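You operate a simulated robot arm through the tools that you are given. There is no shell and no other tool. Be economical: measure what you need, move in short steps, check, and stop when the job is done.

You are at the controls of a simulated robot arm. One attempt, no reset.

## Task
Put three of the clips from the trestle top on the dishwasher top. Put the green bottle on the window ledge. Open the tins drawer, put the lentils tin from there on the blue plate and shut the drawer again. Put the grey cup in the inside of the draining rack. Put the paprika shaker on top of the red beans tin. Put the tub labelled "yogurt" from the plank top on the laundry table top and the tub marked "soup" on the washer top. Push the wine tray shut. Open the preserves door, take the brown tin and put it on the shelf of the preserves cupboard and shut the door again. Set the oil slider to 0. The order is free. Set down upright: green bottle, lentils tin, grey cup, paprika shaker, tub.
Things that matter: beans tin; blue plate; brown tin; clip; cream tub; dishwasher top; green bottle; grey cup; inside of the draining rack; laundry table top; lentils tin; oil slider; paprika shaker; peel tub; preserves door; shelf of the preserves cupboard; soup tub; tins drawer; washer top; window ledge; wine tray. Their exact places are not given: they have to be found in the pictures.

The check looks at the end state, three seconds after you hand in, the way a careful person would. Anything else that was tipped, shoved, dropped, spilled or broken makes it a failure.

## Robot
A 6-joint arm with a two-finger parallel gripper on a trunk, on a base that drives. Base frame: it is fixed to the floor where the robot stands at the start and does not move with it; the origin is under the middle of the robot, x ahead of it, y to its left, z up. Units: mm, rad, N and s.
Its first joint turns from -2.897 to 2.897 rad. Places, roughly: blue plate (19x19x3 cm) [-2900, 3500, 900]; brown tin [-1000, -1000, 750]; clip (2x4x7 cm) [1200, 500, 800]; dishwasher top [1900, 1900, 900]; green bottle (7x7x24 cm) [-1900, 2700, 1000]; grey cup (6x6x6 cm) [-300, 1100, 800]; inside of the draining rack [1600, 2200, 900]; laundry table top [3600, -1800, 900]; lentils tin [-3250, 4000, 500]; oil slider [-400, -1200, 800]; preserves door [1700, -3000, 500]; shelf of the preserves cupboard [1600, -3100, 500]; tins drawer [-3300, 4000, 400]; washer top [4100, -1200, 1100]; window ledge [1600, 2600, 1100]; wine tray [-600, -1000, 800]. Payload 3.43 kg.
The TCP is the grasp point between the finger pads, 34 mm short of the fingertips. In the tool frame z runs along the fingers and y along their closing line. The gripper opens to 128 mm. The fingers are 24 mm wide and 12 mm thick; the gripper's body (48 by 130 mm) begins 96 mm behind the TCP.
Orientation is told as [roll, pitch, yaw] about the base's x, y, z axes, in that order, counted from this pose: with the fingers straight down and closing along the base's y, the tool's x points along the base's -x, its y along +y and its z along -z.

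## Interface
- The arm moves only by the tool play_rows. Its argument "moves" is a list of rows, each a list of 6 numbers: the shift along the base's x, y, z in mm, then the turn, a rotation vector about the base's x, y, z in degrees. In form: [[tx, ty, tz, rx, ry, rz], ...]. A call has 1 to 10 rows; each row is the pose to reach, as a shift and turn from the pose commanded when the call began. "gripper" is the gripper command, from -1 (fully open) to 1 (shut), values between in proportion, set as the call begins (left out, the last holds). A row lasts 0.2 s, in which the tool goes at most 50 mm and 0.15 rad; a call with a longer step from one row to the next is refused whole, and so is a gripper value outside its range. Where a pose cannot be reached the arm comes as near as it can. A force on the tool above 40 N (or 10 N above the force at the start of the call, whichever is more), or a blocked arm, ends the call early, and 0.2 s more pass. Each finger travels about 153 mm/s and halts on what it meets, pressing with about 33 N; the grip force reading is that of the motor and also rises with nothing between the fingers. The clock runs only during rows and for 0.2 s after the last one: add rows that repeat a pose to give the fingers time. It gives the time, the measured TCP pose, the force on the tool (base axes), the opening and the grip force at its end, in the units of the frame above (readings bear some noise), with the torque about the TCP (base axes, N m) and any sound that the robot's microphone picked up, and new pictures: "pictures" is both (left out), scene, wrist or none.
- Cameras (640 x 400 px; columns grow to the right, rows downward): "scene" is now at [159.5, 206.2, 1181.7]; the picture's right is [-0.16, -0.99, 0.00], its down [-0.70, 0.12, -0.70] and it looks along [0.69, -0.11, -0.71] (base axes); focal length 214 px, centre (320, 200). "wrist" rides on the gripper at [76, -11, -160] in the tool frame; the picture's right is [0.15, 0.99, 0.00], its down [-0.88, 0.13, -0.45] and it looks along [-0.45, 0.07, 0.89] (tool axes); focal length 234 px, centre (320, 200).
- steer(legs): drives the robot by 1 to 6 legs, each [ahead, left, turn to the left] in mm, mm and rad, along the robot's own axes; the way and the turn of a leg run together, so that a leg with both is an arc; at most 1500 mm and 3.142 rad a leg. The arm and the cameras ride along, it lands a little off, and it stops where it bumps. It gives what a move gives, and a new picture of the scene camera.
- turn_head(pan, tilt): turns the head with the scene camera to pan (to the left, within 2.496 rad either way) and tilt (down, from -0.506 to 1.204), counted from straight ahead of the robot. It gives what a move gives, and a new picture of the scene camera.
- measure_at(camera, pixels): for up to 12 pixels [column, row] of the newest picture of that camera ("zoom" is the newest enlarged one), the place [x, y, z] in the base frame of the surface seen there, good to about 2 mm. It takes no simulated time.
- inspect(camera, box): a new picture of the part [left, top, right, bottom] of that camera's present view, enlarged. It takes no simulated time.
- hand_in(): hands the job in; it is judged then, once.

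Go step by step. Measure first, check grasps and placings, and put right what went wrong. The budget is 392 turns and 360 pictures, counting those below and the enlarged ones. Unless the task says otherwise, let go and move clear before handing in.

The tools are called as name(argument=value, ...) on one line, values as JSON. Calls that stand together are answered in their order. play_rows: Moves the arm, as the interface text tells. Its arguments: {"type":"object","properties":{"moves":{"type":"array","items":{"type":"array","items":{"type":"number"}}},"gripper":{"type":"number"},"pictures":{"type":"string","enum":["both","scene","wrist","none"]}},"required":["moves"]} The other tools are called the same way: steer (legs) drives the base; turn_head (pan, tilt) turns the head that bears the scene camera; measure_at (camera, pixels) gives the place of the surface under pixels of a picture; inspect (camera, box) takes an enlarged picture of a part of a camera's view; hand_in () hands the job in.

At the start:

```text
clock: 0.0
tool_pos: [786.1, -53.7, 1150.1]
ee_rot: [-0.002, -0.001, -0.001]
force: [-0.9, 0.5, -0.1]
wrist_torque: [0.02, -0.01, 0.01]
width: 128.0
grip_force: 0.1
robot x, y, heading: [-1.4, 1.7, 0.001]
head pan, tilt: [-0.164, 0.796]
```

scene: 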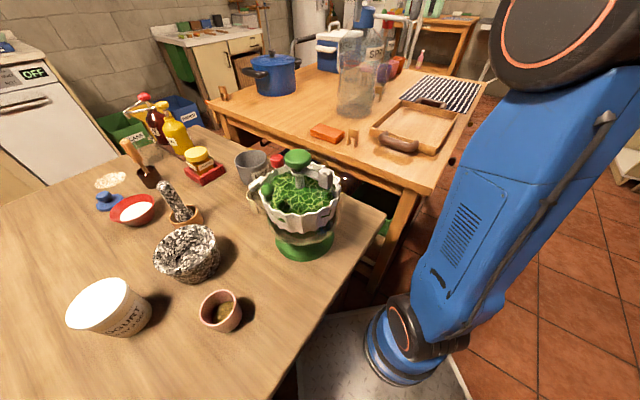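
wrist: 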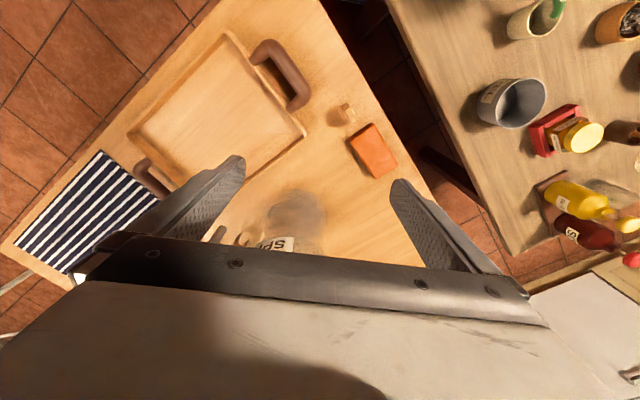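

The first picture shows a table at left with a yogurt tub (110,305), and a second table ahead with clips perhaps at (352,138). I'll look around with the head to map the room.

turn_head(pan=0.9, tilt=0.5)

turn_head(pan=2.2, tilt=0.4)

turn_head(pan=-2.2, tilt=0.4)

turn_head(pan=-1.0, tilt=0.4)

turn_head(pan=0.1, tilt=0.4)

```text
clock: 1.3
tool_pos: [785.9, -53.0, 1150.5]
ee_rot: [0.0, -0.002, 0.0]
force: [0.8, 0.3, -0.5]
wrist_torque: [0.0, -0.01, 0.0]
width: 127.8
grip_force: 0.1
robot x, y, heading: [-0.8, 0.8, 0.003]
head pan, tilt: [0.901, 0.499]
```

scene: 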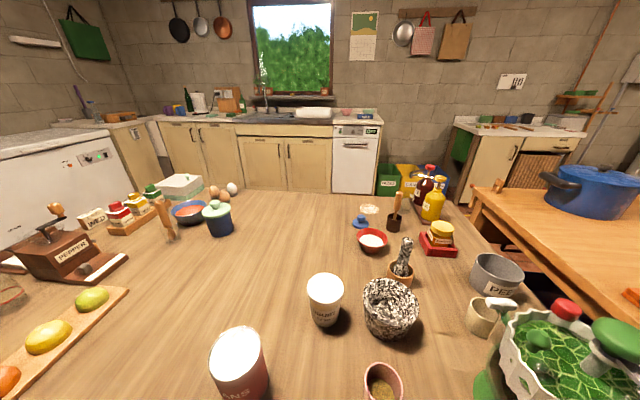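

```text
clock: 2.8
tool_pos: [785.0, -53.7, 1149.2]
ee_rot: [-0.001, -0.002, 0.001]
force: [0.0, 0.8, 0.1]
wrist_torque: [0.02, 0.0, -0.01]
width: 128.3
grip_force: 0.1
robot x, y, heading: [-0.4, -2.6, -0.003]
head pan, tilt: [2.201, 0.4]
```

scene: 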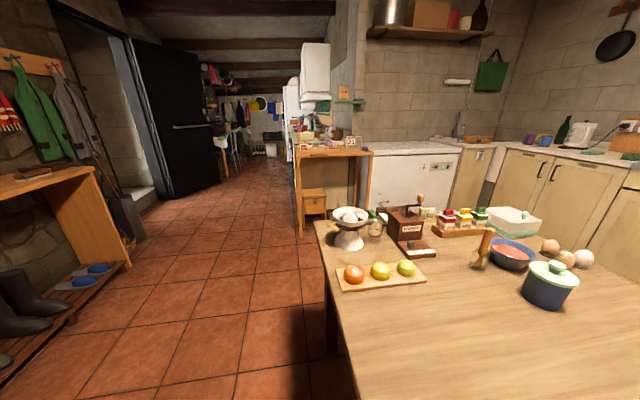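

```text
clock: 6.3
tool_pos: [786.3, -54.6, 1150.6]
ee_rot: [-0.001, -0.002, 0.0]
force: [0.0, 0.1, -0.8]
wrist_torque: [-0.01, 0.0, 0.01]
width: 127.9
grip_force: 0.0
robot x, y, heading: [-1.1, -0.3, -0.003]
head pan, tilt: [-2.201, 0.4]
```

scene: 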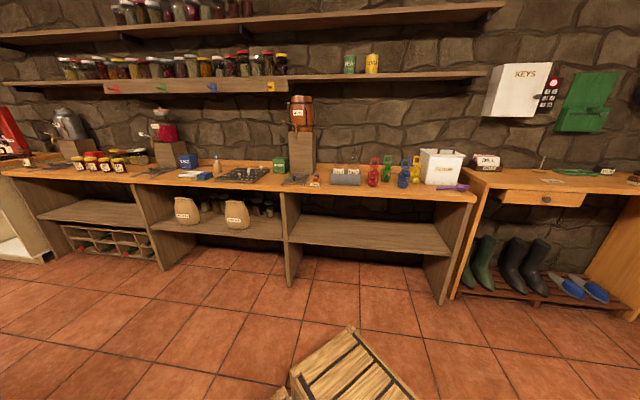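

```text
clock: 7.7
tool_pos: [786.6, -54.1, 1150.2]
ee_rot: [-0.001, 0.0, 0.0]
force: [0.6, 0.5, -0.1]
wrist_torque: [0.01, 0.03, -0.03]
width: 128.0
grip_force: 0.1
robot x, y, heading: [0.3, 1.4, 0.0]
head pan, tilt: [-1.0, 0.4]
```

scene: 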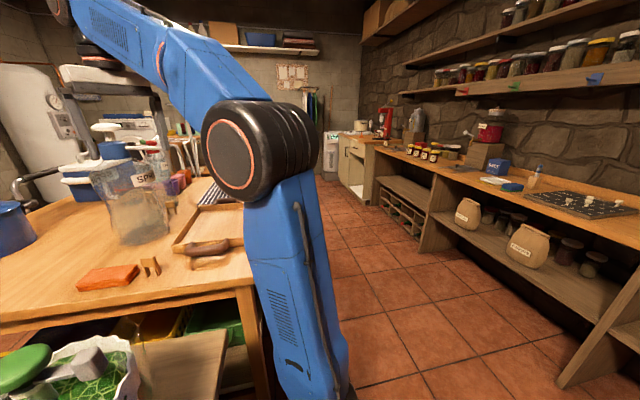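

```text
clock: 9.0
tool_pos: [785.2, -54.6, 1151.0]
ee_rot: [0.0, -0.001, 0.0]
force: [0.0, 0.6, 0.3]
wrist_torque: [0.02, 0.01, 0.04]
width: 128.3
grip_force: 0.1
robot x, y, heading: [2.0, 0.9, -0.002]
head pan, tilt: [0.099, 0.4]
```

scene: 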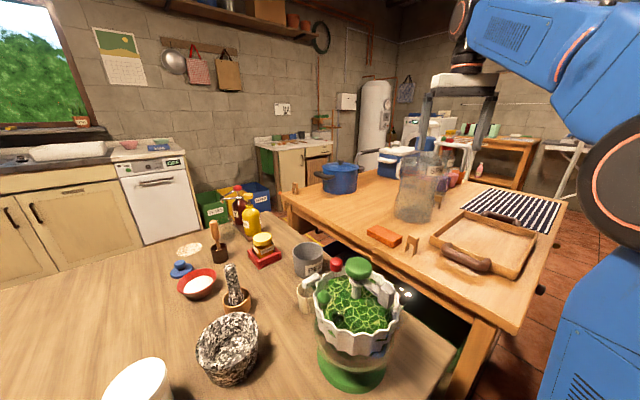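

The room is mapped roughly: the plank table is to the left, the trestle table ahead, the kitchen run with window beyond. I'll look more closely at the plank table and the clips.

inspect(camera="scene", box=[360, 200, 560, 325])

measure_at(camera="scene", pixels=[[411, 243], [385, 235], [415, 205], [340, 178], [470, 258], [310, 260], [360, 310], [262, 240], [468, 330], [300, 215], [510, 320]])

turn_head(pan=0.9, tilt=0.75)

```text
3.20 times, centred on (460, 262) of scene
```

zoom: 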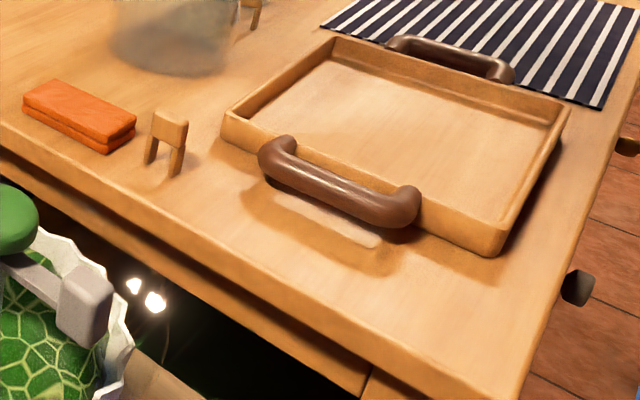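

```text
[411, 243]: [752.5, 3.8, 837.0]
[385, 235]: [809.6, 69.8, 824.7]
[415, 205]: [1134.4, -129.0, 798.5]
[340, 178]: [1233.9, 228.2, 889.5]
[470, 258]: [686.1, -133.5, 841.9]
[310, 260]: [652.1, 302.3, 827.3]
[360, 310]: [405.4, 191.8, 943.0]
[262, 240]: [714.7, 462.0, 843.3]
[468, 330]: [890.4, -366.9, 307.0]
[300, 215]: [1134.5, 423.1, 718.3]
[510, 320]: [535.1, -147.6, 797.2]
```

```text
clock: 10.2
tool_pos: [786.0, -54.1, 1149.9]
ee_rot: [0.0, -0.002, 0.0]
force: [-0.5, -0.5, 0.1]
wrist_torque: [0.01, 0.03, 0.04]
width: 128.1
grip_force: 0.1
robot x, y, heading: [0.0, -4.9, 0.001]
head pan, tilt: [0.901, 0.75]
```

scene: 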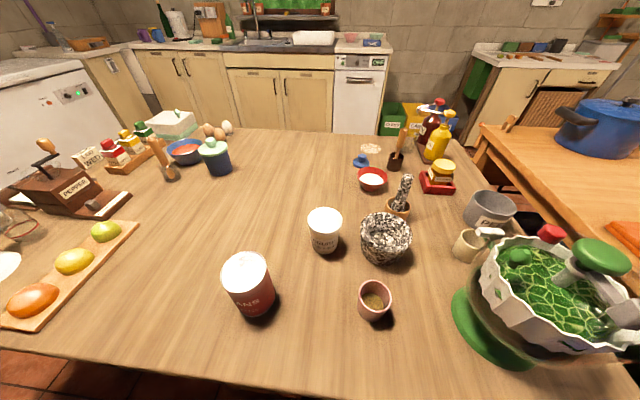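

Now I see the BEANS tin (248,285), a yogurt tub (325,230), the grey PEEL tub (490,210) and more. I'll zoom in on several parts and measure.

inspect(camera="scene", box=[0, 80, 240, 230])

inspect(camera="scene", box=[210, 180, 530, 380])

inspect(camera="scene", box=[330, 80, 640, 270])

measure_at(camera="scene", pixels=[[246, 266], [325, 218], [375, 295], [386, 225], [466, 250], [490, 210], [115, 150], [130, 138], [145, 128], [150, 330], [505, 128], [355, 95]])

```text
2.67 times, centred on (120, 155) of scene
```

zoom: 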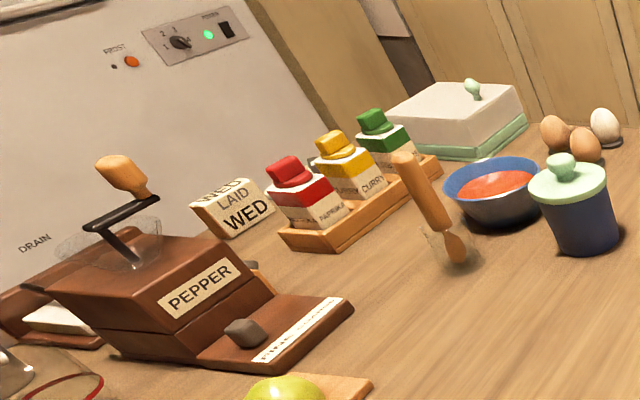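

```text
2.00 times, centred on (370, 280) of scene
```

zoom: 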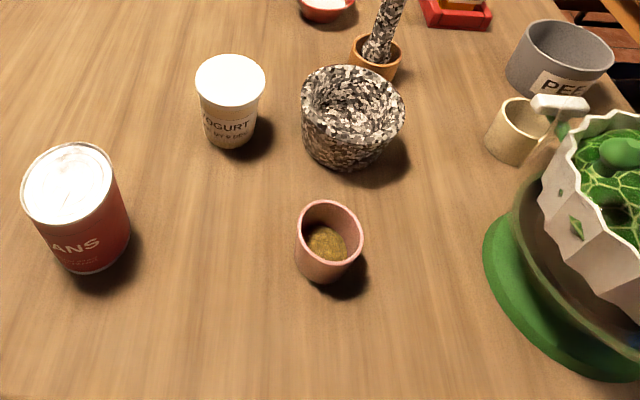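

```text
2.06 times, centred on (485, 175) of scene
```

zoom: 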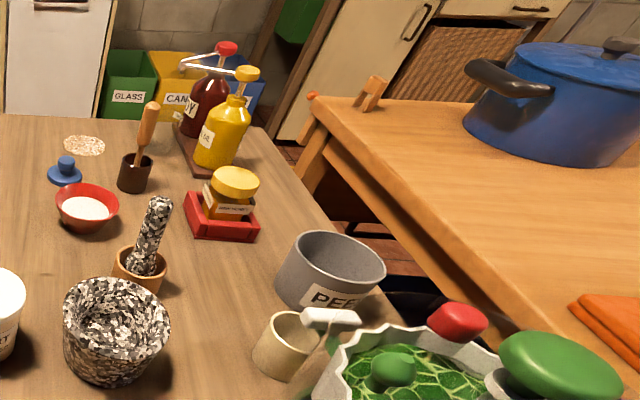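

```text
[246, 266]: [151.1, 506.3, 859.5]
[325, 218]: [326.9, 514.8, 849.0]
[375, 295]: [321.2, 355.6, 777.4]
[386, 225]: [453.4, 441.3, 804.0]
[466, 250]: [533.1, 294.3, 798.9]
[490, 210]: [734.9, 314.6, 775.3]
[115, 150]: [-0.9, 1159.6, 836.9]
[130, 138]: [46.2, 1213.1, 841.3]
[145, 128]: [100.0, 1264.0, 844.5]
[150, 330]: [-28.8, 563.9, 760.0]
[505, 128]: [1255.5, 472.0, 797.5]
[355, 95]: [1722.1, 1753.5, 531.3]
```

The paprika shaker is the red-capped one in the rack (115,150). I'll zoom tightly on the yogurt, peel and beans labels and look left for the grey cup.

inspect(camera="scene", box=[295, 200, 359, 260])

inspect(camera="scene", box=[450, 180, 530, 230])

turn_head(pan=1.7, tilt=0.6)

```text
6.67 times, centred on (327, 230) of scene
```

zoom: 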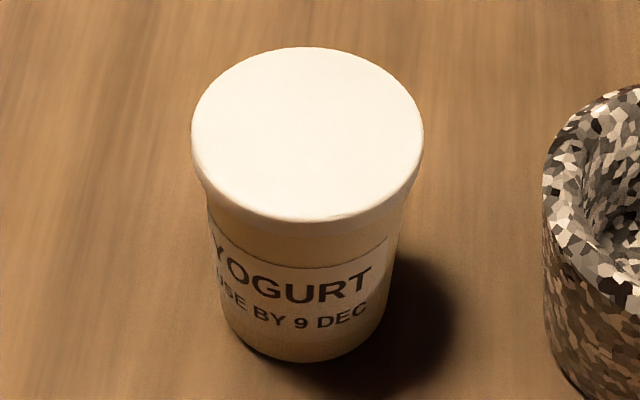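

```text
8.00 times, centred on (490, 205) of scene
```

zoom: 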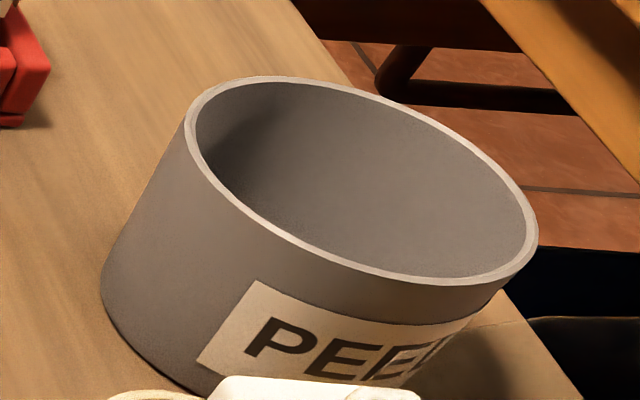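

```text
clock: 11.3
tool_pos: [785.8, -54.1, 1150.2]
ee_rot: [-0.003, -0.002, -0.001]
force: [-0.8, -0.5, 0.2]
wrist_torque: [-0.01, 0.0, -0.01]
width: 127.9
grip_force: 0.0
robot x, y, heading: [0.9, 0.9, 0.001]
head pan, tilt: [1.7, 0.6]
```

scene: 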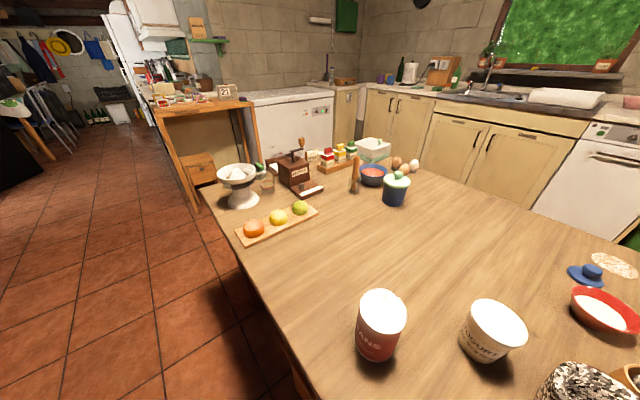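

I'll zoom on the far left of the table for the grey cup.

inspect(camera="scene", box=[200, 130, 360, 230])

inspect(camera="scene", box=[120, 60, 260, 150])

inspect(camera="scene", box=[350, 40, 640, 220])

measure_at(camera="scene", pixels=[[265, 185], [235, 165], [190, 100], [230, 92], [290, 95], [400, 70], [560, 95], [480, 95], [620, 132], [440, 75], [329, 152], [353, 166]])

```text
4.00 times, centred on (280, 180) of scene
```

zoom: 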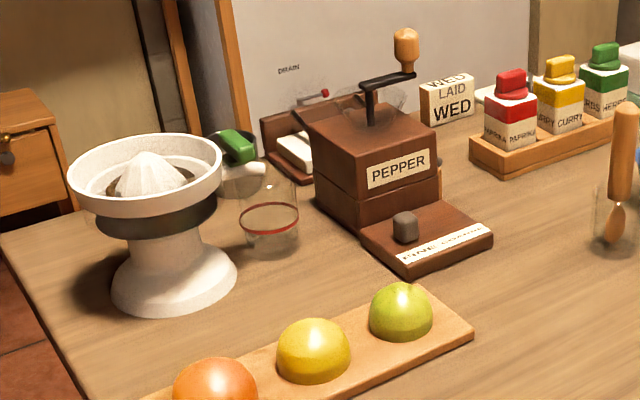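

```text
4.44 times, centred on (190, 105) of scene
```

zoom: 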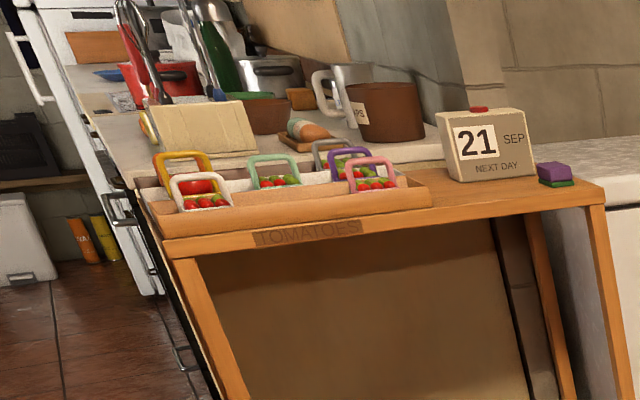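

```text
2.21 times, centred on (495, 130) of scene
```

zoom: 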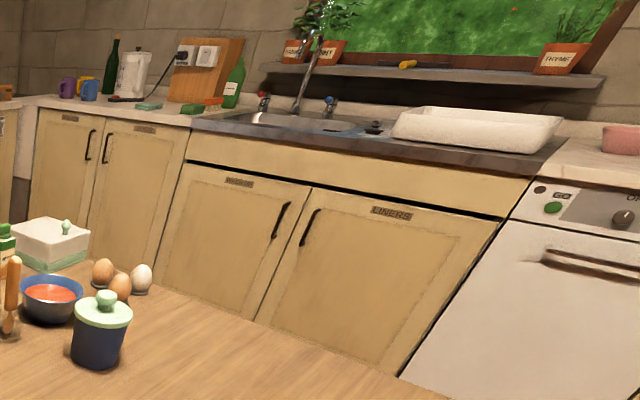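

```text
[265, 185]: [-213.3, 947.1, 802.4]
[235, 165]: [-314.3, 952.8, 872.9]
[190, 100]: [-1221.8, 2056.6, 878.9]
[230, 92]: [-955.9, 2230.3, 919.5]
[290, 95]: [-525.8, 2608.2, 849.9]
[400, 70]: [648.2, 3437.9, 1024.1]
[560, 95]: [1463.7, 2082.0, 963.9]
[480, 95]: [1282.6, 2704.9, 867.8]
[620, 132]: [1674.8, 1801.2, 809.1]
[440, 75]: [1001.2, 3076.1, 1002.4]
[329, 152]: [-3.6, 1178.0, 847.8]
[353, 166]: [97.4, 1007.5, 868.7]
```

I need the room's axes and the footprint of the tables. I'll measure edges of the plank table and of the counters in this view.

measure_at(camera="scene", pixels=[[208, 192], [300, 385], [260, 290], [374, 92], [436, 100], [520, 118], [582, 135], [255, 105], [330, 95], [157, 118], [238, 105], [500, 180]])

turn_head(pan=0.3, tilt=0.5)

```text
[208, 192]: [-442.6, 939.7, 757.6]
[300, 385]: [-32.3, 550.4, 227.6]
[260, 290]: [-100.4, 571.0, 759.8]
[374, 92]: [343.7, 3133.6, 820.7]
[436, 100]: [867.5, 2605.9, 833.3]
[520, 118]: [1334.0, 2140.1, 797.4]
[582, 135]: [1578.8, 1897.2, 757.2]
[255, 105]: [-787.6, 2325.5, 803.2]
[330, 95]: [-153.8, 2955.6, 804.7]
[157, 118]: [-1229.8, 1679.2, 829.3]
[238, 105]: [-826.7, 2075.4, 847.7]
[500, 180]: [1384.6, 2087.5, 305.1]
```

```text
clock: 12.8
tool_pos: [786.4, -54.0, 1149.6]
ee_rot: [-0.002, -0.001, 0.0]
force: [-0.6, 0.7, 0.0]
wrist_torque: [-0.01, -0.01, 0.0]
width: 127.9
grip_force: 0.0
robot x, y, heading: [1.6, 1.4, -0.005]
head pan, tilt: [0.3, 0.499]
```

scene: 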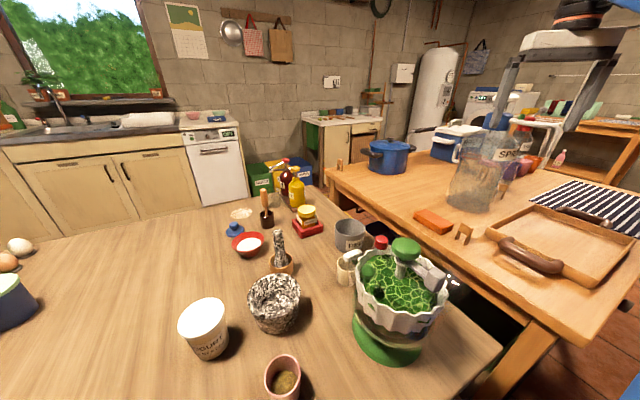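

Room axes are at 45° to the base frame. I'll measure the table corners for driving, and zoom on the trestle table and kitchen counter.

measure_at(camera="scene", pixels=[[500, 350], [345, 212], [303, 184], [230, 207], [328, 165], [556, 325], [640, 240], [635, 180], [228, 127], [183, 130], [462, 225], [340, 160]])

inspect(camera="scene", box=[300, 120, 600, 300])

inspect(camera="scene", box=[0, 60, 260, 220])

```text
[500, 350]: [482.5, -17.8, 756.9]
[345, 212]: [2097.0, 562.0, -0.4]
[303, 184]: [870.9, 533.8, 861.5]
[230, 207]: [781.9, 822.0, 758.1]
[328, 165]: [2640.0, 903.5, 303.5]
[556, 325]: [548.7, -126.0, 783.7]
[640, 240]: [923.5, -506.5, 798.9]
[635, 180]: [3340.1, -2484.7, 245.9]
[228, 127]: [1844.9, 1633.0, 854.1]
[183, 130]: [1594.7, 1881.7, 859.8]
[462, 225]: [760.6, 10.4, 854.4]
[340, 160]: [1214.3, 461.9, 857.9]
```

```text
2.13 times, centred on (450, 210) of scene
```

zoom: 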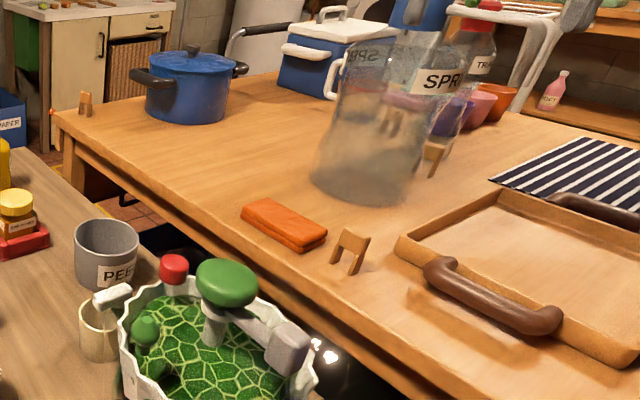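

```text
2.46 times, centred on (130, 140) of scene
```

zoom: 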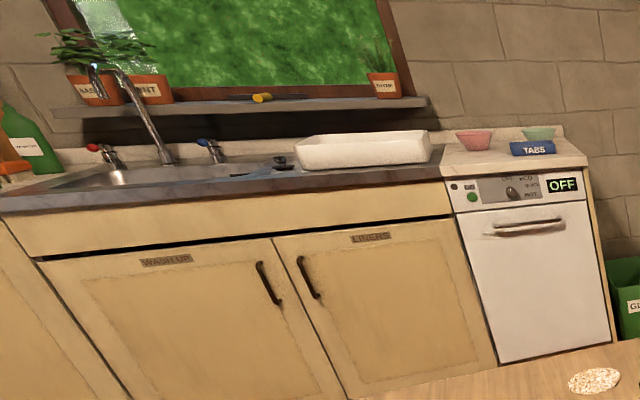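

Clips stand at about (760,10) and (1214,462), plus two behind the jar. I'll start with the paprika: turn to face the table squarely and shift left so it's within reach.

steer(legs=[[0, 0, 0.785], [0, 680, 0]])

turn_head(pan=0.3, tilt=0.75)

```text
clock: 14.7
tool_pos: [697.4, 367.1, 1150.5]
ee_rot: [-0.001, -0.003, 0.554]
force: [-0.1, -0.5, 0.8]
wrist_torque: [-0.02, 0.02, -0.02]
width: 127.9
grip_force: 0.2
robot x, y, heading: [3.1, -0.9, 0.557]
head pan, tilt: [0.3, 0.499]
stopped in leg 1: the robot was blocked; the commanded pose is now the measured one
```

scene: 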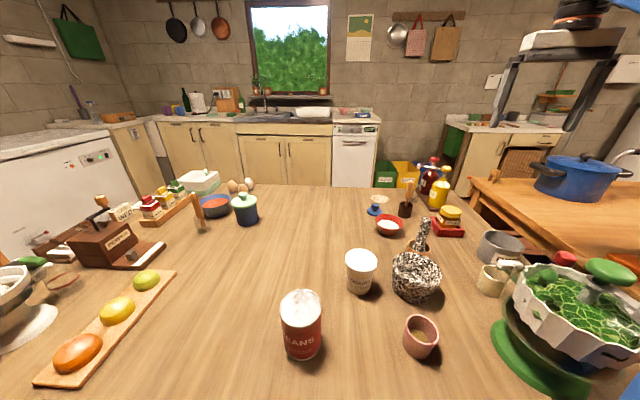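

```text
clock: 15.5
tool_pos: [696.5, 366.8, 1149.4]
ee_rot: [-0.003, -0.001, 0.552]
force: [0.1, 0.6, -0.4]
wrist_torque: [0.02, 0.03, 0.0]
width: 128.0
grip_force: 0.0
robot x, y, heading: [-1.0, -1.9, 0.549]
head pan, tilt: [0.3, 0.75]
```

scene: 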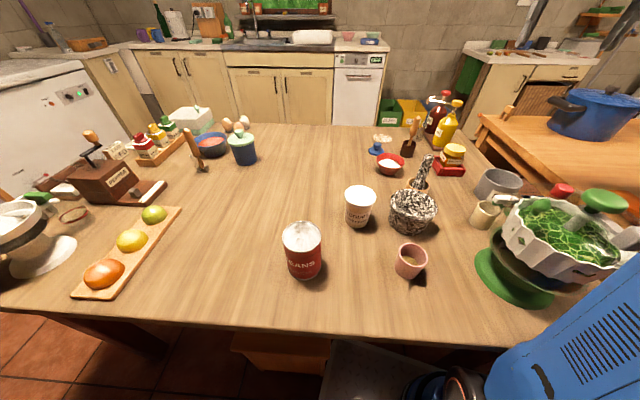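

The turn was blocked partway, likely a base corner against the table. I'll back off first, then turn and shift left.

steer(legs=[[-150, 0, 0], [0, 0, 0.23], [0, 680, 0]])

```text
clock: 21.0
tool_pos: [-17.2, 922.6, 1148.8]
ee_rot: [-0.002, -0.001, 0.787]
force: [-0.4, 0.1, 0.3]
wrist_torque: [-0.03, 0.02, -0.01]
width: 128.1
grip_force: 0.2
robot x, y, heading: [-612.3, 405.8, 0.786]
head pan, tilt: [0.3, 0.75]
```

scene: 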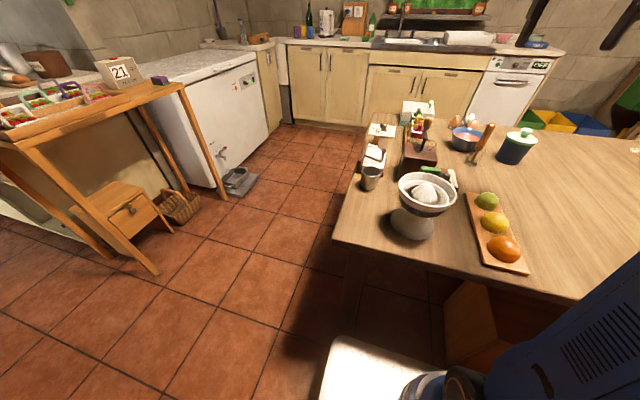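

Now the grey cup shows at (370,177), and the spice rack at (415,120). I'll zoom there and measure.

inspect(camera="scene", box=[340, 90, 500, 190])

measure_at(camera="scene", pixels=[[370, 168], [370, 184], [416, 129], [416, 135], [424, 175], [333, 240], [430, 125], [440, 172]])

```text
4.00 times, centred on (420, 140) of scene
```

zoom: 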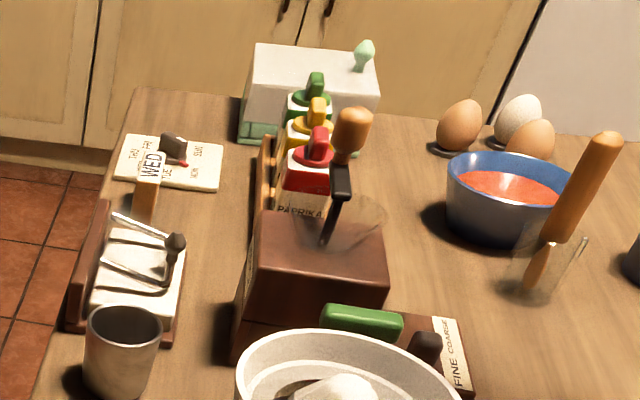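

```text
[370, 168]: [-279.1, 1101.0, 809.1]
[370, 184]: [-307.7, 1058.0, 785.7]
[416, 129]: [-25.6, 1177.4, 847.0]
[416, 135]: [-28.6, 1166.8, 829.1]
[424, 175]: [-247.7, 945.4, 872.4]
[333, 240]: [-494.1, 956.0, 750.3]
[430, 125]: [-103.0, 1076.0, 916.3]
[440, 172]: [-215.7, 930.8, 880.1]
```

I'll measure the paprika shaker in detail in the zoomed picture.

inspect(camera="scene", box=[400, 105, 448, 135])

measure_at(camera="zoom", pixels=[[270, 240], [270, 290], [235, 285], [225, 260], [315, 265], [300, 170], [270, 180]])

play_rows(moves=[[5, 50, 0, 0, 0, 0], [8, 100, 0, 0, 0, 0], [10, 150, 0, 0, 0, 0], [12, 195, -30, 0, 0, 0], [14, 215, -70, 0, 0, 0]], pictures="both")

```text
13.33 times, centred on (424, 120) of scene
```

zoom: 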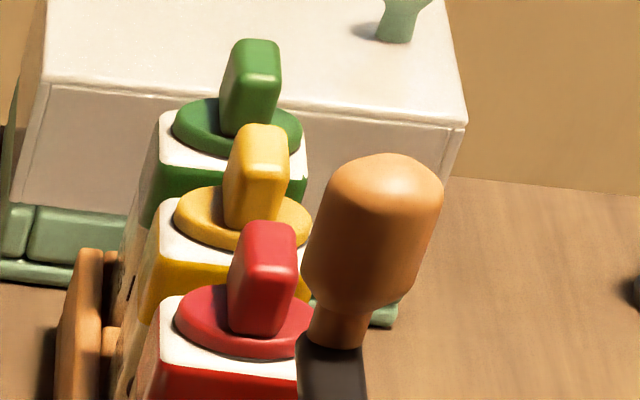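

```text
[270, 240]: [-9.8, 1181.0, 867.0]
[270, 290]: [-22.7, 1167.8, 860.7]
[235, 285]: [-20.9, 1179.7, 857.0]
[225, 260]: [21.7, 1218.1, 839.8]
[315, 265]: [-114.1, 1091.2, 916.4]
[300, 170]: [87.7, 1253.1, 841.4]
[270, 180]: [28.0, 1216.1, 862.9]
```

```text
refused: row 1 steps farther than a row can; nothing moved
```

The knob top is around (-12,1176,868). I'll move the tool toward it in legal steps and look with the wrist camera.

play_rows(moves=[[4, 45, 0, 0, 0, 0], [4, 90, 0, 0, 0, 0], [4, 135, 0, 0, 0, 0], [4, 180, 0, 0, 0, 0], [4, 225, 0, 0, 0, 0], [5, 250, -30, 0, 0, 0], [5, 252, -75, 0, 0, 0], [5, 252, -100, 0, 0, 0]], pictures="both")

```text
clock: 22.8
tool_pos: [-10.2, 1174.5, 1049.9]
ee_rot: [-0.001, -0.003, 0.787]
force: [0.5, 0.1, -1.0]
wrist_torque: [-0.04, -0.01, -0.03]
width: 128.0
grip_force: 0.0
out of reach, approached as far as the arm can: row 3, 4, 5, 6
robot x, y, heading: [-610.8, 404.1, 0.788]
head pan, tilt: [0.3, 0.75]
```

scene: 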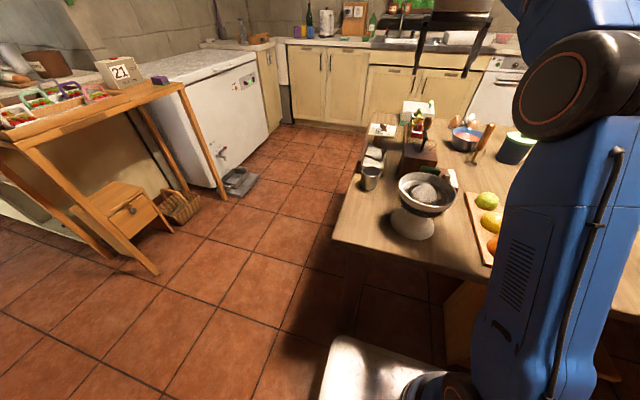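
wrist: 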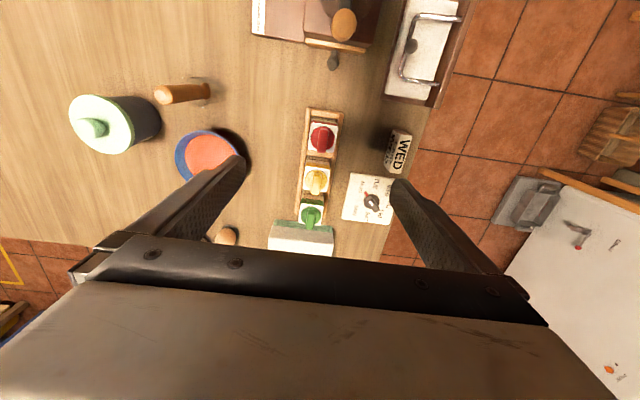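

The paprika (321,138) lies almost on the tool axis. I'll measure it in the wrist picture.

inspect(camera="wrist", box=[280, 95, 360, 145])

measure_at(camera="wrist", pixels=[[321, 138], [309, 126], [333, 126], [309, 150], [334, 151], [321, 150], [317, 176], [343, 25]])

```text
8.00 times, centred on (320, 120) of wrist
```

zoom: 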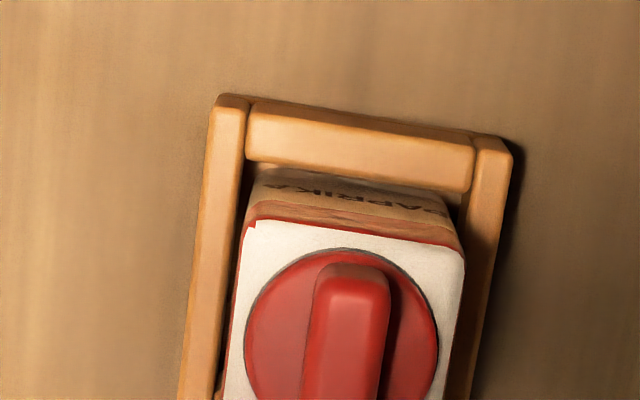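

```text
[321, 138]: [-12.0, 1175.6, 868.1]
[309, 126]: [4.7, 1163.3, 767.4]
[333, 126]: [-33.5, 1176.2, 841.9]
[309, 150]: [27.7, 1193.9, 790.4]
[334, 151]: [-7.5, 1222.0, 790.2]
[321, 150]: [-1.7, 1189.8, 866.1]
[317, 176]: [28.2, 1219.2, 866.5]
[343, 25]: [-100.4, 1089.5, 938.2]
```

The shaker body spans z 790–841, with its centre at about (-8,1179). I'll narrow the fingers to ~75 mm and descend to z 828.

play_rows(moves=[[2, 5, -45, 0, 0, 0], [2, 5, -90, 0, 0, 0], [2, 5, -135, 0, 0, 0], [2, 5, -170, 0, 0, 0], [2, 5, -195, 0, 0, 0]], gripper=-0.17, pictures="wrist")

```text
clock: 24.0
tool_pos: [-9.8, 1181.1, 853.1]
ee_rot: [-0.002, -0.001, 0.786]
force: [-0.6, 0.1, 0.3]
wrist_torque: [0.0, -0.02, -0.02]
width: 74.8
grip_force: 0.1
robot x, y, heading: [-610.8, 405.3, 0.784]
head pan, tilt: [0.3, 0.75]
```

wrist: 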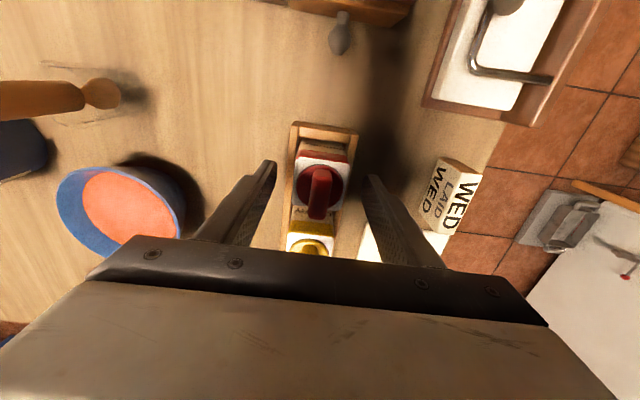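

The shaker (320,185) sits centred between the fingers. I'll descend the last 25 mm and close.

play_rows(moves=[[0, -1, -15, 0, 0, 0], [0, -1, -24, 0, 0, 0]], pictures="none")

play_rows(moves=[[0, 0, 0, 0, 0, 0], [0, 0, 0, 0, 0, 0], [0, 0, 0, 0, 0, 0]], gripper=1, pictures="wrist")

```text
clock: 24.6
tool_pos: [-7.7, 1179.7, 830.4]
ee_rot: [-0.002, -0.001, 0.787]
force: [0.1, 0.4, -0.2]
wrist_torque: [-0.02, 0.0, -0.01]
width: 74.9
grip_force: 0.1
robot x, y, heading: [-606.8, 405.9, 0.789]
head pan, tilt: [0.3, 0.75]
```

```text
clock: 25.4
tool_pos: [-7.6, 1179.6, 830.8]
ee_rot: [-0.001, 0.001, 0.787]
force: [0.3, -0.3, 0.9]
wrist_torque: [0.03, 0.04, -0.01]
width: 43.4
grip_force: 33.0
robot x, y, heading: [-610.3, 407.1, 0.788]
head pan, tilt: [0.3, 0.75]
```

wrist: 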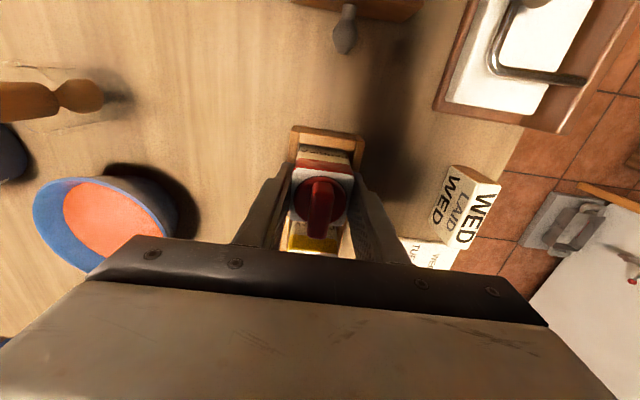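

Gripped at 43 mm. I'll lift it straight up 200 mm and check.

play_rows(moves=[[0, 0, 15, 0, 0, 0], [0, 0, 40, 0, 0, 0], [0, 0, 90, 0, 0, 0], [0, 0, 140, 0, 0, 0], [0, 0, 190, 0, 0, 0]], pictures="wrist")

turn_head(pan=-0.4, tilt=0.8)

```text
clock: 26.6
tool_pos: [-7.9, 1181.2, 1020.7]
ee_rot: [-0.002, 0.0, 0.786]
force: [0.0, -0.5, -0.4]
wrist_torque: [-0.03, 0.01, -0.01]
width: 43.8
grip_force: 33.2
robot x, y, heading: [-610.7, 403.4, 0.788]
head pan, tilt: [0.3, 0.75]
```

wrist: 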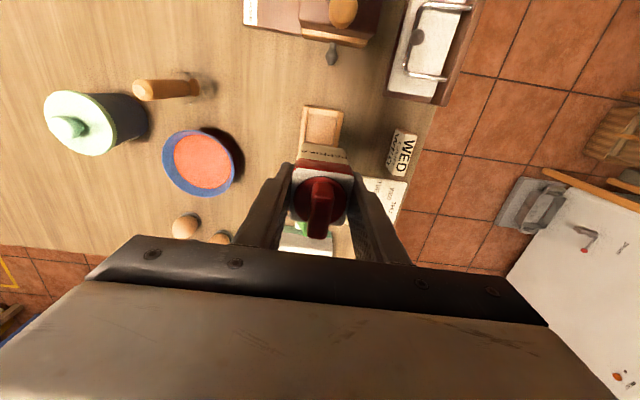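

```text
clock: 27.7
tool_pos: [-8.7, 1182.7, 1021.8]
ee_rot: [-0.003, -0.002, 0.788]
force: [-0.3, -0.5, -1.1]
wrist_torque: [0.0, 0.03, 0.02]
width: 43.5
grip_force: 33.2
robot x, y, heading: [-606.7, 404.7, 0.789]
head pan, tilt: [-0.4, 0.799]
```

scene: 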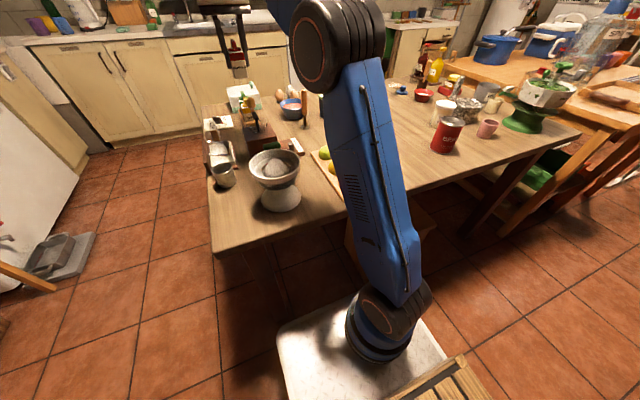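

Shaker is held. I'll measure the beans tin's top (452,121) from here.

inspect(camera="scene", box=[416, 90, 496, 140])

measure_at(camera="zoom", pixels=[[200, 218], [390, 250], [300, 208], [290, 255], [290, 235], [300, 380]])

measure_at(camera="scene", pixels=[[380, 320], [300, 330], [290, 395], [445, 320], [450, 380]])

```text
8.00 times, centred on (456, 115) of scene
```

zoom: 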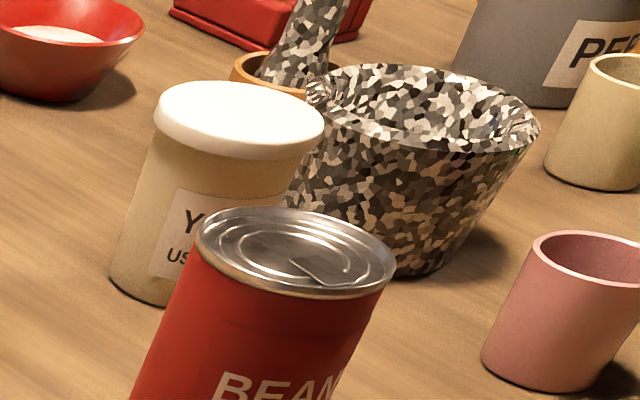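

```text
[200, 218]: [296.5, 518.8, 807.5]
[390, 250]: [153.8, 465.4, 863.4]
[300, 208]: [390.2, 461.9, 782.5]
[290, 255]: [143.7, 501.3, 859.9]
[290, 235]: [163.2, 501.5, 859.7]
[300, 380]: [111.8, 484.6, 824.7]
```

```text
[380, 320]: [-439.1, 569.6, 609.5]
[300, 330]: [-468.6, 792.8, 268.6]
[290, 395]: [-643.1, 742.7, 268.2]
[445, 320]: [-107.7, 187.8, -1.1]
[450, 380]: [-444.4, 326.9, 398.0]
```

The tin's top centre is about (152,501,862). I'll carry the shaker over in two calls at z≈1020.

play_rows(moves=[[11, -47, 10, 0, 0, 0], [22, -94, 10, 0, 0, 0], [33, -141, 10, 0, 0, 0], [44, -188, 10, 0, 0, 0], [55, -235, 10, 0, 0, 0], [66, -282, 10, 0, 0, 0], [77, -329, 10, 0, 0, 0], [88, -376, 10, 0, 0, 0]], pictures="none")

play_rows(moves=[[11, -47, 0, 0, 0, 0], [22, -94, 0, 0, 0, 0], [33, -141, 0, 0, 0, 0], [44, -188, 0, 0, 0, 0], [55, -235, 0, 0, 0, 0], [66, -282, 0, 0, 0, 0], [72, -305, 0, 0, 0, 0], [72, -305, 0, 0, 0, 0]], pictures="both")

```text
clock: 29.5
tool_pos: [78.8, 806.6, 1031.7]
ee_rot: [-0.001, -0.001, 0.787]
force: [-0.1, 0.7, -1.1]
wrist_torque: [0.01, 0.01, 0.02]
width: 43.7
grip_force: 33.4
robot x, y, heading: [-607.4, 404.8, 0.792]
head pan, tilt: [-0.4, 0.799]
```

```text
clock: 31.3
tool_pos: [152.6, 495.8, 1028.5]
ee_rot: [-0.004, -0.003, 0.787]
force: [0.2, -0.7, -0.8]
wrist_torque: [-0.02, 0.0, 0.0]
width: 43.4
grip_force: 32.8
robot x, y, heading: [-609.6, 405.1, 0.786]
head pan, tilt: [-0.4, 0.799]
```

scene: 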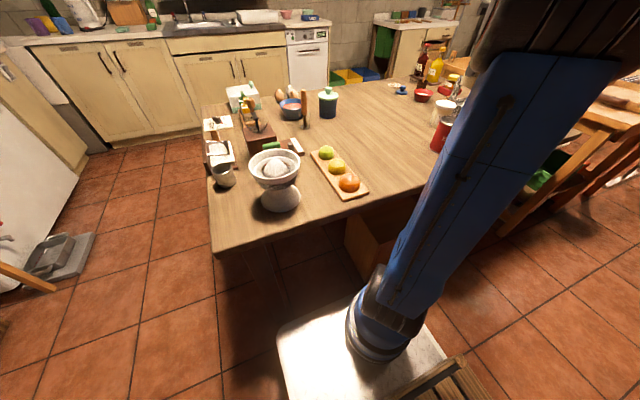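
wrist: 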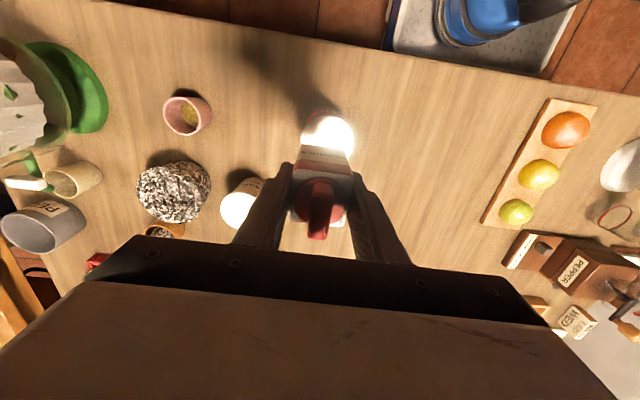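

I'll measure the tin's rim in the wrist picture to centre precisely.

inspect(camera="wrist", box=[280, 95, 376, 155])

measure_at(camera="wrist", pixels=[[304, 130], [352, 130], [327, 118], [306, 125], [340, 120], [315, 120]])

```text
6.67 times, centred on (328, 125) of wrist
```

zoom: 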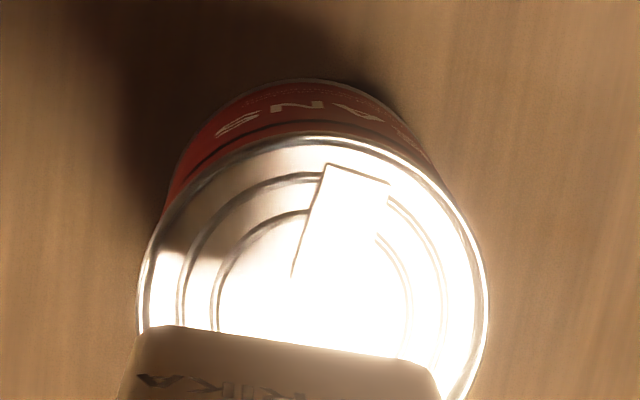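

```text
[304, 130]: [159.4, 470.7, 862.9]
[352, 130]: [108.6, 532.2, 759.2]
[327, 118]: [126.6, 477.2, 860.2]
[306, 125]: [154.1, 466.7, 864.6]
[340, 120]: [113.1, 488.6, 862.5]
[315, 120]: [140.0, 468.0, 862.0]
```

The tin's centre is about (144,502). I'll correct by (-8.5,+6) and lower toward contact.

play_rows(moves=[[-8.5, 6, -20, 0, 0, 0], [-8.5, 6, -60, 0, 0, 0], [-8.5, 6, -85, 0, 0, 0], [-8.5, 6, -90, 0, 0, 0], [-8.5, 6, -92, 0, 0, 0]], pictures="wrist")

```text
clock: 32.5
tool_pos: [144.3, 502.7, 938.3]
ee_rot: [-0.001, -0.002, 0.786]
force: [-0.4, 0.1, -1.1]
wrist_torque: [-0.01, -0.01, -0.01]
width: 43.3
grip_force: 32.8
robot x, y, heading: [-611.4, 402.8, 0.783]
head pan, tilt: [-0.4, 0.799]
```

wrist: 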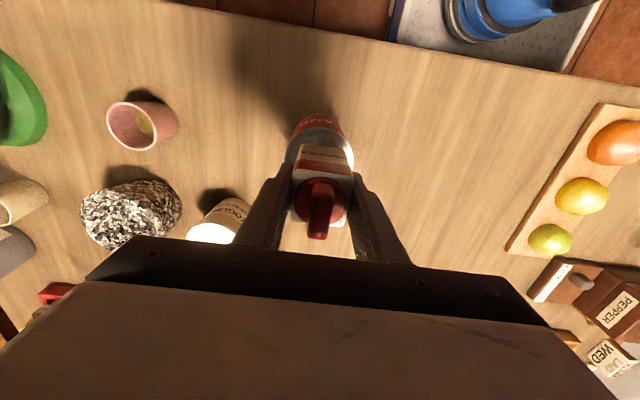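

Centred. I'll lower in 2 mm steps until contact shows.

play_rows(moves=[[0, 0, -2, 0, 0, 0], [0, 0, -4, 0, 0, 0], [0, 0, -6, 0, 0, 0], [0, 0, -8, 0, 0, 0], [0, 0, -10, 0, 0, 0], [0, 0, -12, 0, 0, 0], [0, 0, -14, 0, 0, 0]], pictures="scene")

inspect(camera="scene", box=[410, 80, 490, 160])

```text
clock: 34.1
tool_pos: [141.1, 503.1, 926.8]
ee_rot: [-0.004, -0.005, 0.787]
force: [-3.1, -1.6, 19.5]
wrist_torque: [0.01, 0.5, 0.0]
width: 43.4
grip_force: 32.7
robot x, y, heading: [-608.0, 403.8, 0.79]
head pan, tilt: [-0.4, 0.799]
```

scene: 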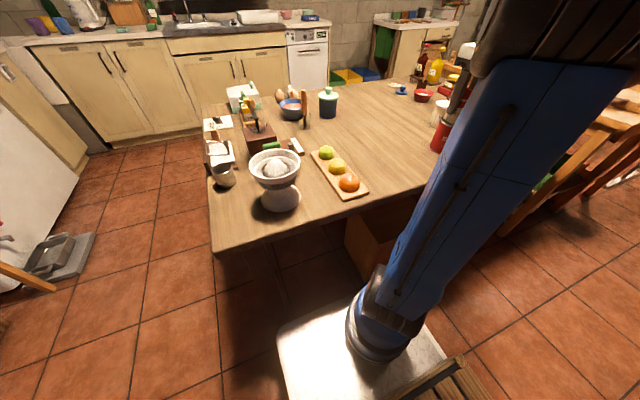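

```text
5.00 times, centred on (450, 120) of scene
```

zoom: 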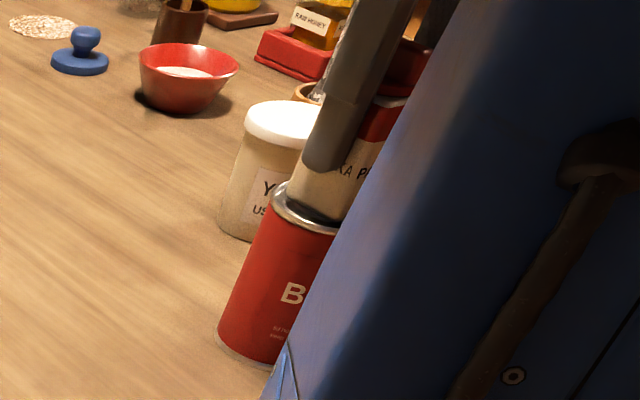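

Contact at 19.5 N, with the shaker base on the lid inside the rim. I'll ease off and release.

play_rows(moves=[[0, 0, 2, 0, 0, 0]], pictures="none")

play_rows(moves=[[0, 0, 0, 0, 0, 0], [0, 0, 0, 0, 0, 0]], gripper=-0.2, pictures="none")

play_rows(moves=[[0, 0, 25, 0, 0, 0], [0, 0, 70, 0, 0, 0], [0, 0, 120, 0, 0, 0], [0, 0, 170, 0, 0, 0], [-30, 30, 200, 0, 0, 0]], pictures="wrist")

```text
clock: 34.5
tool_pos: [141.9, 503.7, 927.1]
ee_rot: [-0.003, -0.002, 0.787]
force: [-1.0, -3.7, 7.0]
wrist_torque: [-0.13, 0.08, 0.05]
width: 43.2
grip_force: 33.4
robot x, y, heading: [-610.2, 405.0, 0.788]
head pan, tilt: [-0.4, 0.799]
```

```text
clock: 35.1
tool_pos: [141.2, 502.6, 926.7]
ee_rot: [-0.003, -0.001, 0.787]
force: [1.1, -0.1, 0.4]
wrist_torque: [-0.02, 0.0, 0.04]
width: 77.0
grip_force: 0.0
robot x, y, heading: [-609.4, 407.0, 0.789]
head pan, tilt: [-0.4, 0.799]
```

```text
refused: row 5 steps farther than a row can; nothing moved
```

play_rows(moves=[[0, 0, 25, 0, 0, 0], [0, 0, 70, 0, 0, 0], [0, 0, 120, 0, 0, 0], [0, 0, 170, 0, 0, 0], [-20, 20, 200, 0, 0, 0]], pictures="wrist")

```text
clock: 36.3
tool_pos: [123.5, 523.5, 1127.1]
ee_rot: [-0.002, 0.0, 0.787]
force: [0.7, 0.0, -0.7]
wrist_torque: [-0.03, 0.09, 0.0]
width: 77.1
grip_force: 0.0
robot x, y, heading: [-608.9, 402.9, 0.791]
head pan, tilt: [-0.4, 0.799]
```

wrist: 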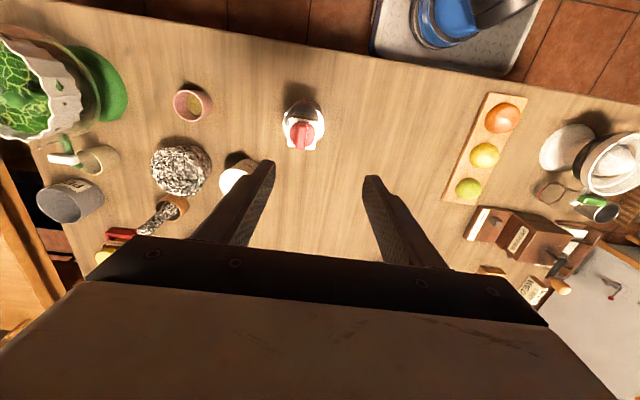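

The shaker stands upright on the tin (303,135). Next the grey cup at about (-285,1085): I'll move above it.

play_rows(moves=[[-28, 39, 0, 0, 0, 0], [-56, 78, 0, 0, 0, 0], [-84, 117, 0, 0, 0, 0], [-112, 156, 0, 0, 0, 0], [-140, 195, 0, 0, 0, 0], [-168, 234, 0, 0, 0, 0], [-196, 273, 0, 0, 0, 0], [-224, 312, 0, 0, 0, 0]], pictures="none")

play_rows(moves=[[-28, 39, 0, 0, 0, 0], [-56, 78, 0, 0, 0, 0], [-84, 117, 0, 0, 0, 0], [-112, 156, 0, 0, 0, 0], [-140, 195, 0, 0, 0, 0], [-168, 234, 0, 0, 0, 0], [-184, 255, -20, 0, 0, 0], [-184, 255, -60, 0, 0, 0], [-184, 255, -100, 0, 0, 0]], pictures="wrist")

```text
clock: 38.1
tool_pos: [-102.7, 833.1, 1125.6]
ee_rot: [-0.002, -0.001, 0.785]
force: [-0.7, -0.1, 0.5]
wrist_torque: [-0.01, -0.01, 0.01]
width: 76.8
grip_force: 0.1
robot x, y, heading: [-611.3, 401.7, 0.789]
head pan, tilt: [-0.4, 0.799]
```

```text
clock: 40.1
tool_pos: [-284.3, 1091.6, 1027.6]
ee_rot: [-0.002, -0.001, 0.786]
force: [0.2, -0.4, -0.1]
wrist_torque: [0.02, -0.01, -0.02]
width: 77.0
grip_force: 0.1
robot x, y, heading: [-605.6, 402.3, 0.786]
head pan, tilt: [-0.4, 0.799]
```

wrist: 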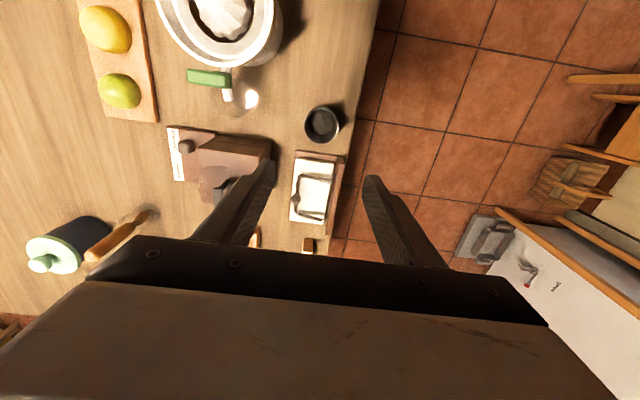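

The cup is at (321,124). Measuring its rim.

measure_at(camera="wrist", pixels=[[305, 124], [338, 122], [321, 107], [324, 142], [322, 126], [345, 140], [320, 158]])

inspect(camera="wrist", box=[272, 85, 368, 165])

```text
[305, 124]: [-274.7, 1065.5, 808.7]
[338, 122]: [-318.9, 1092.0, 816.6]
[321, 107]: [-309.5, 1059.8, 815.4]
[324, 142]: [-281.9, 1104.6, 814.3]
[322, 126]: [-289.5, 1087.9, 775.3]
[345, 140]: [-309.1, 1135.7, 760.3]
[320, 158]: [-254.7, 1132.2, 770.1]
```

```text
5.00 times, centred on (320, 125) of wrist
```

zoom: 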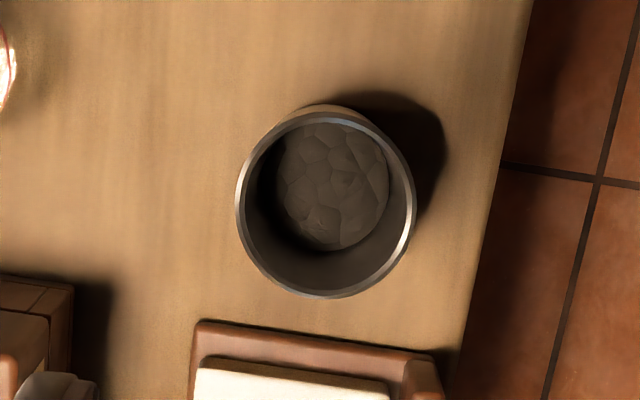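

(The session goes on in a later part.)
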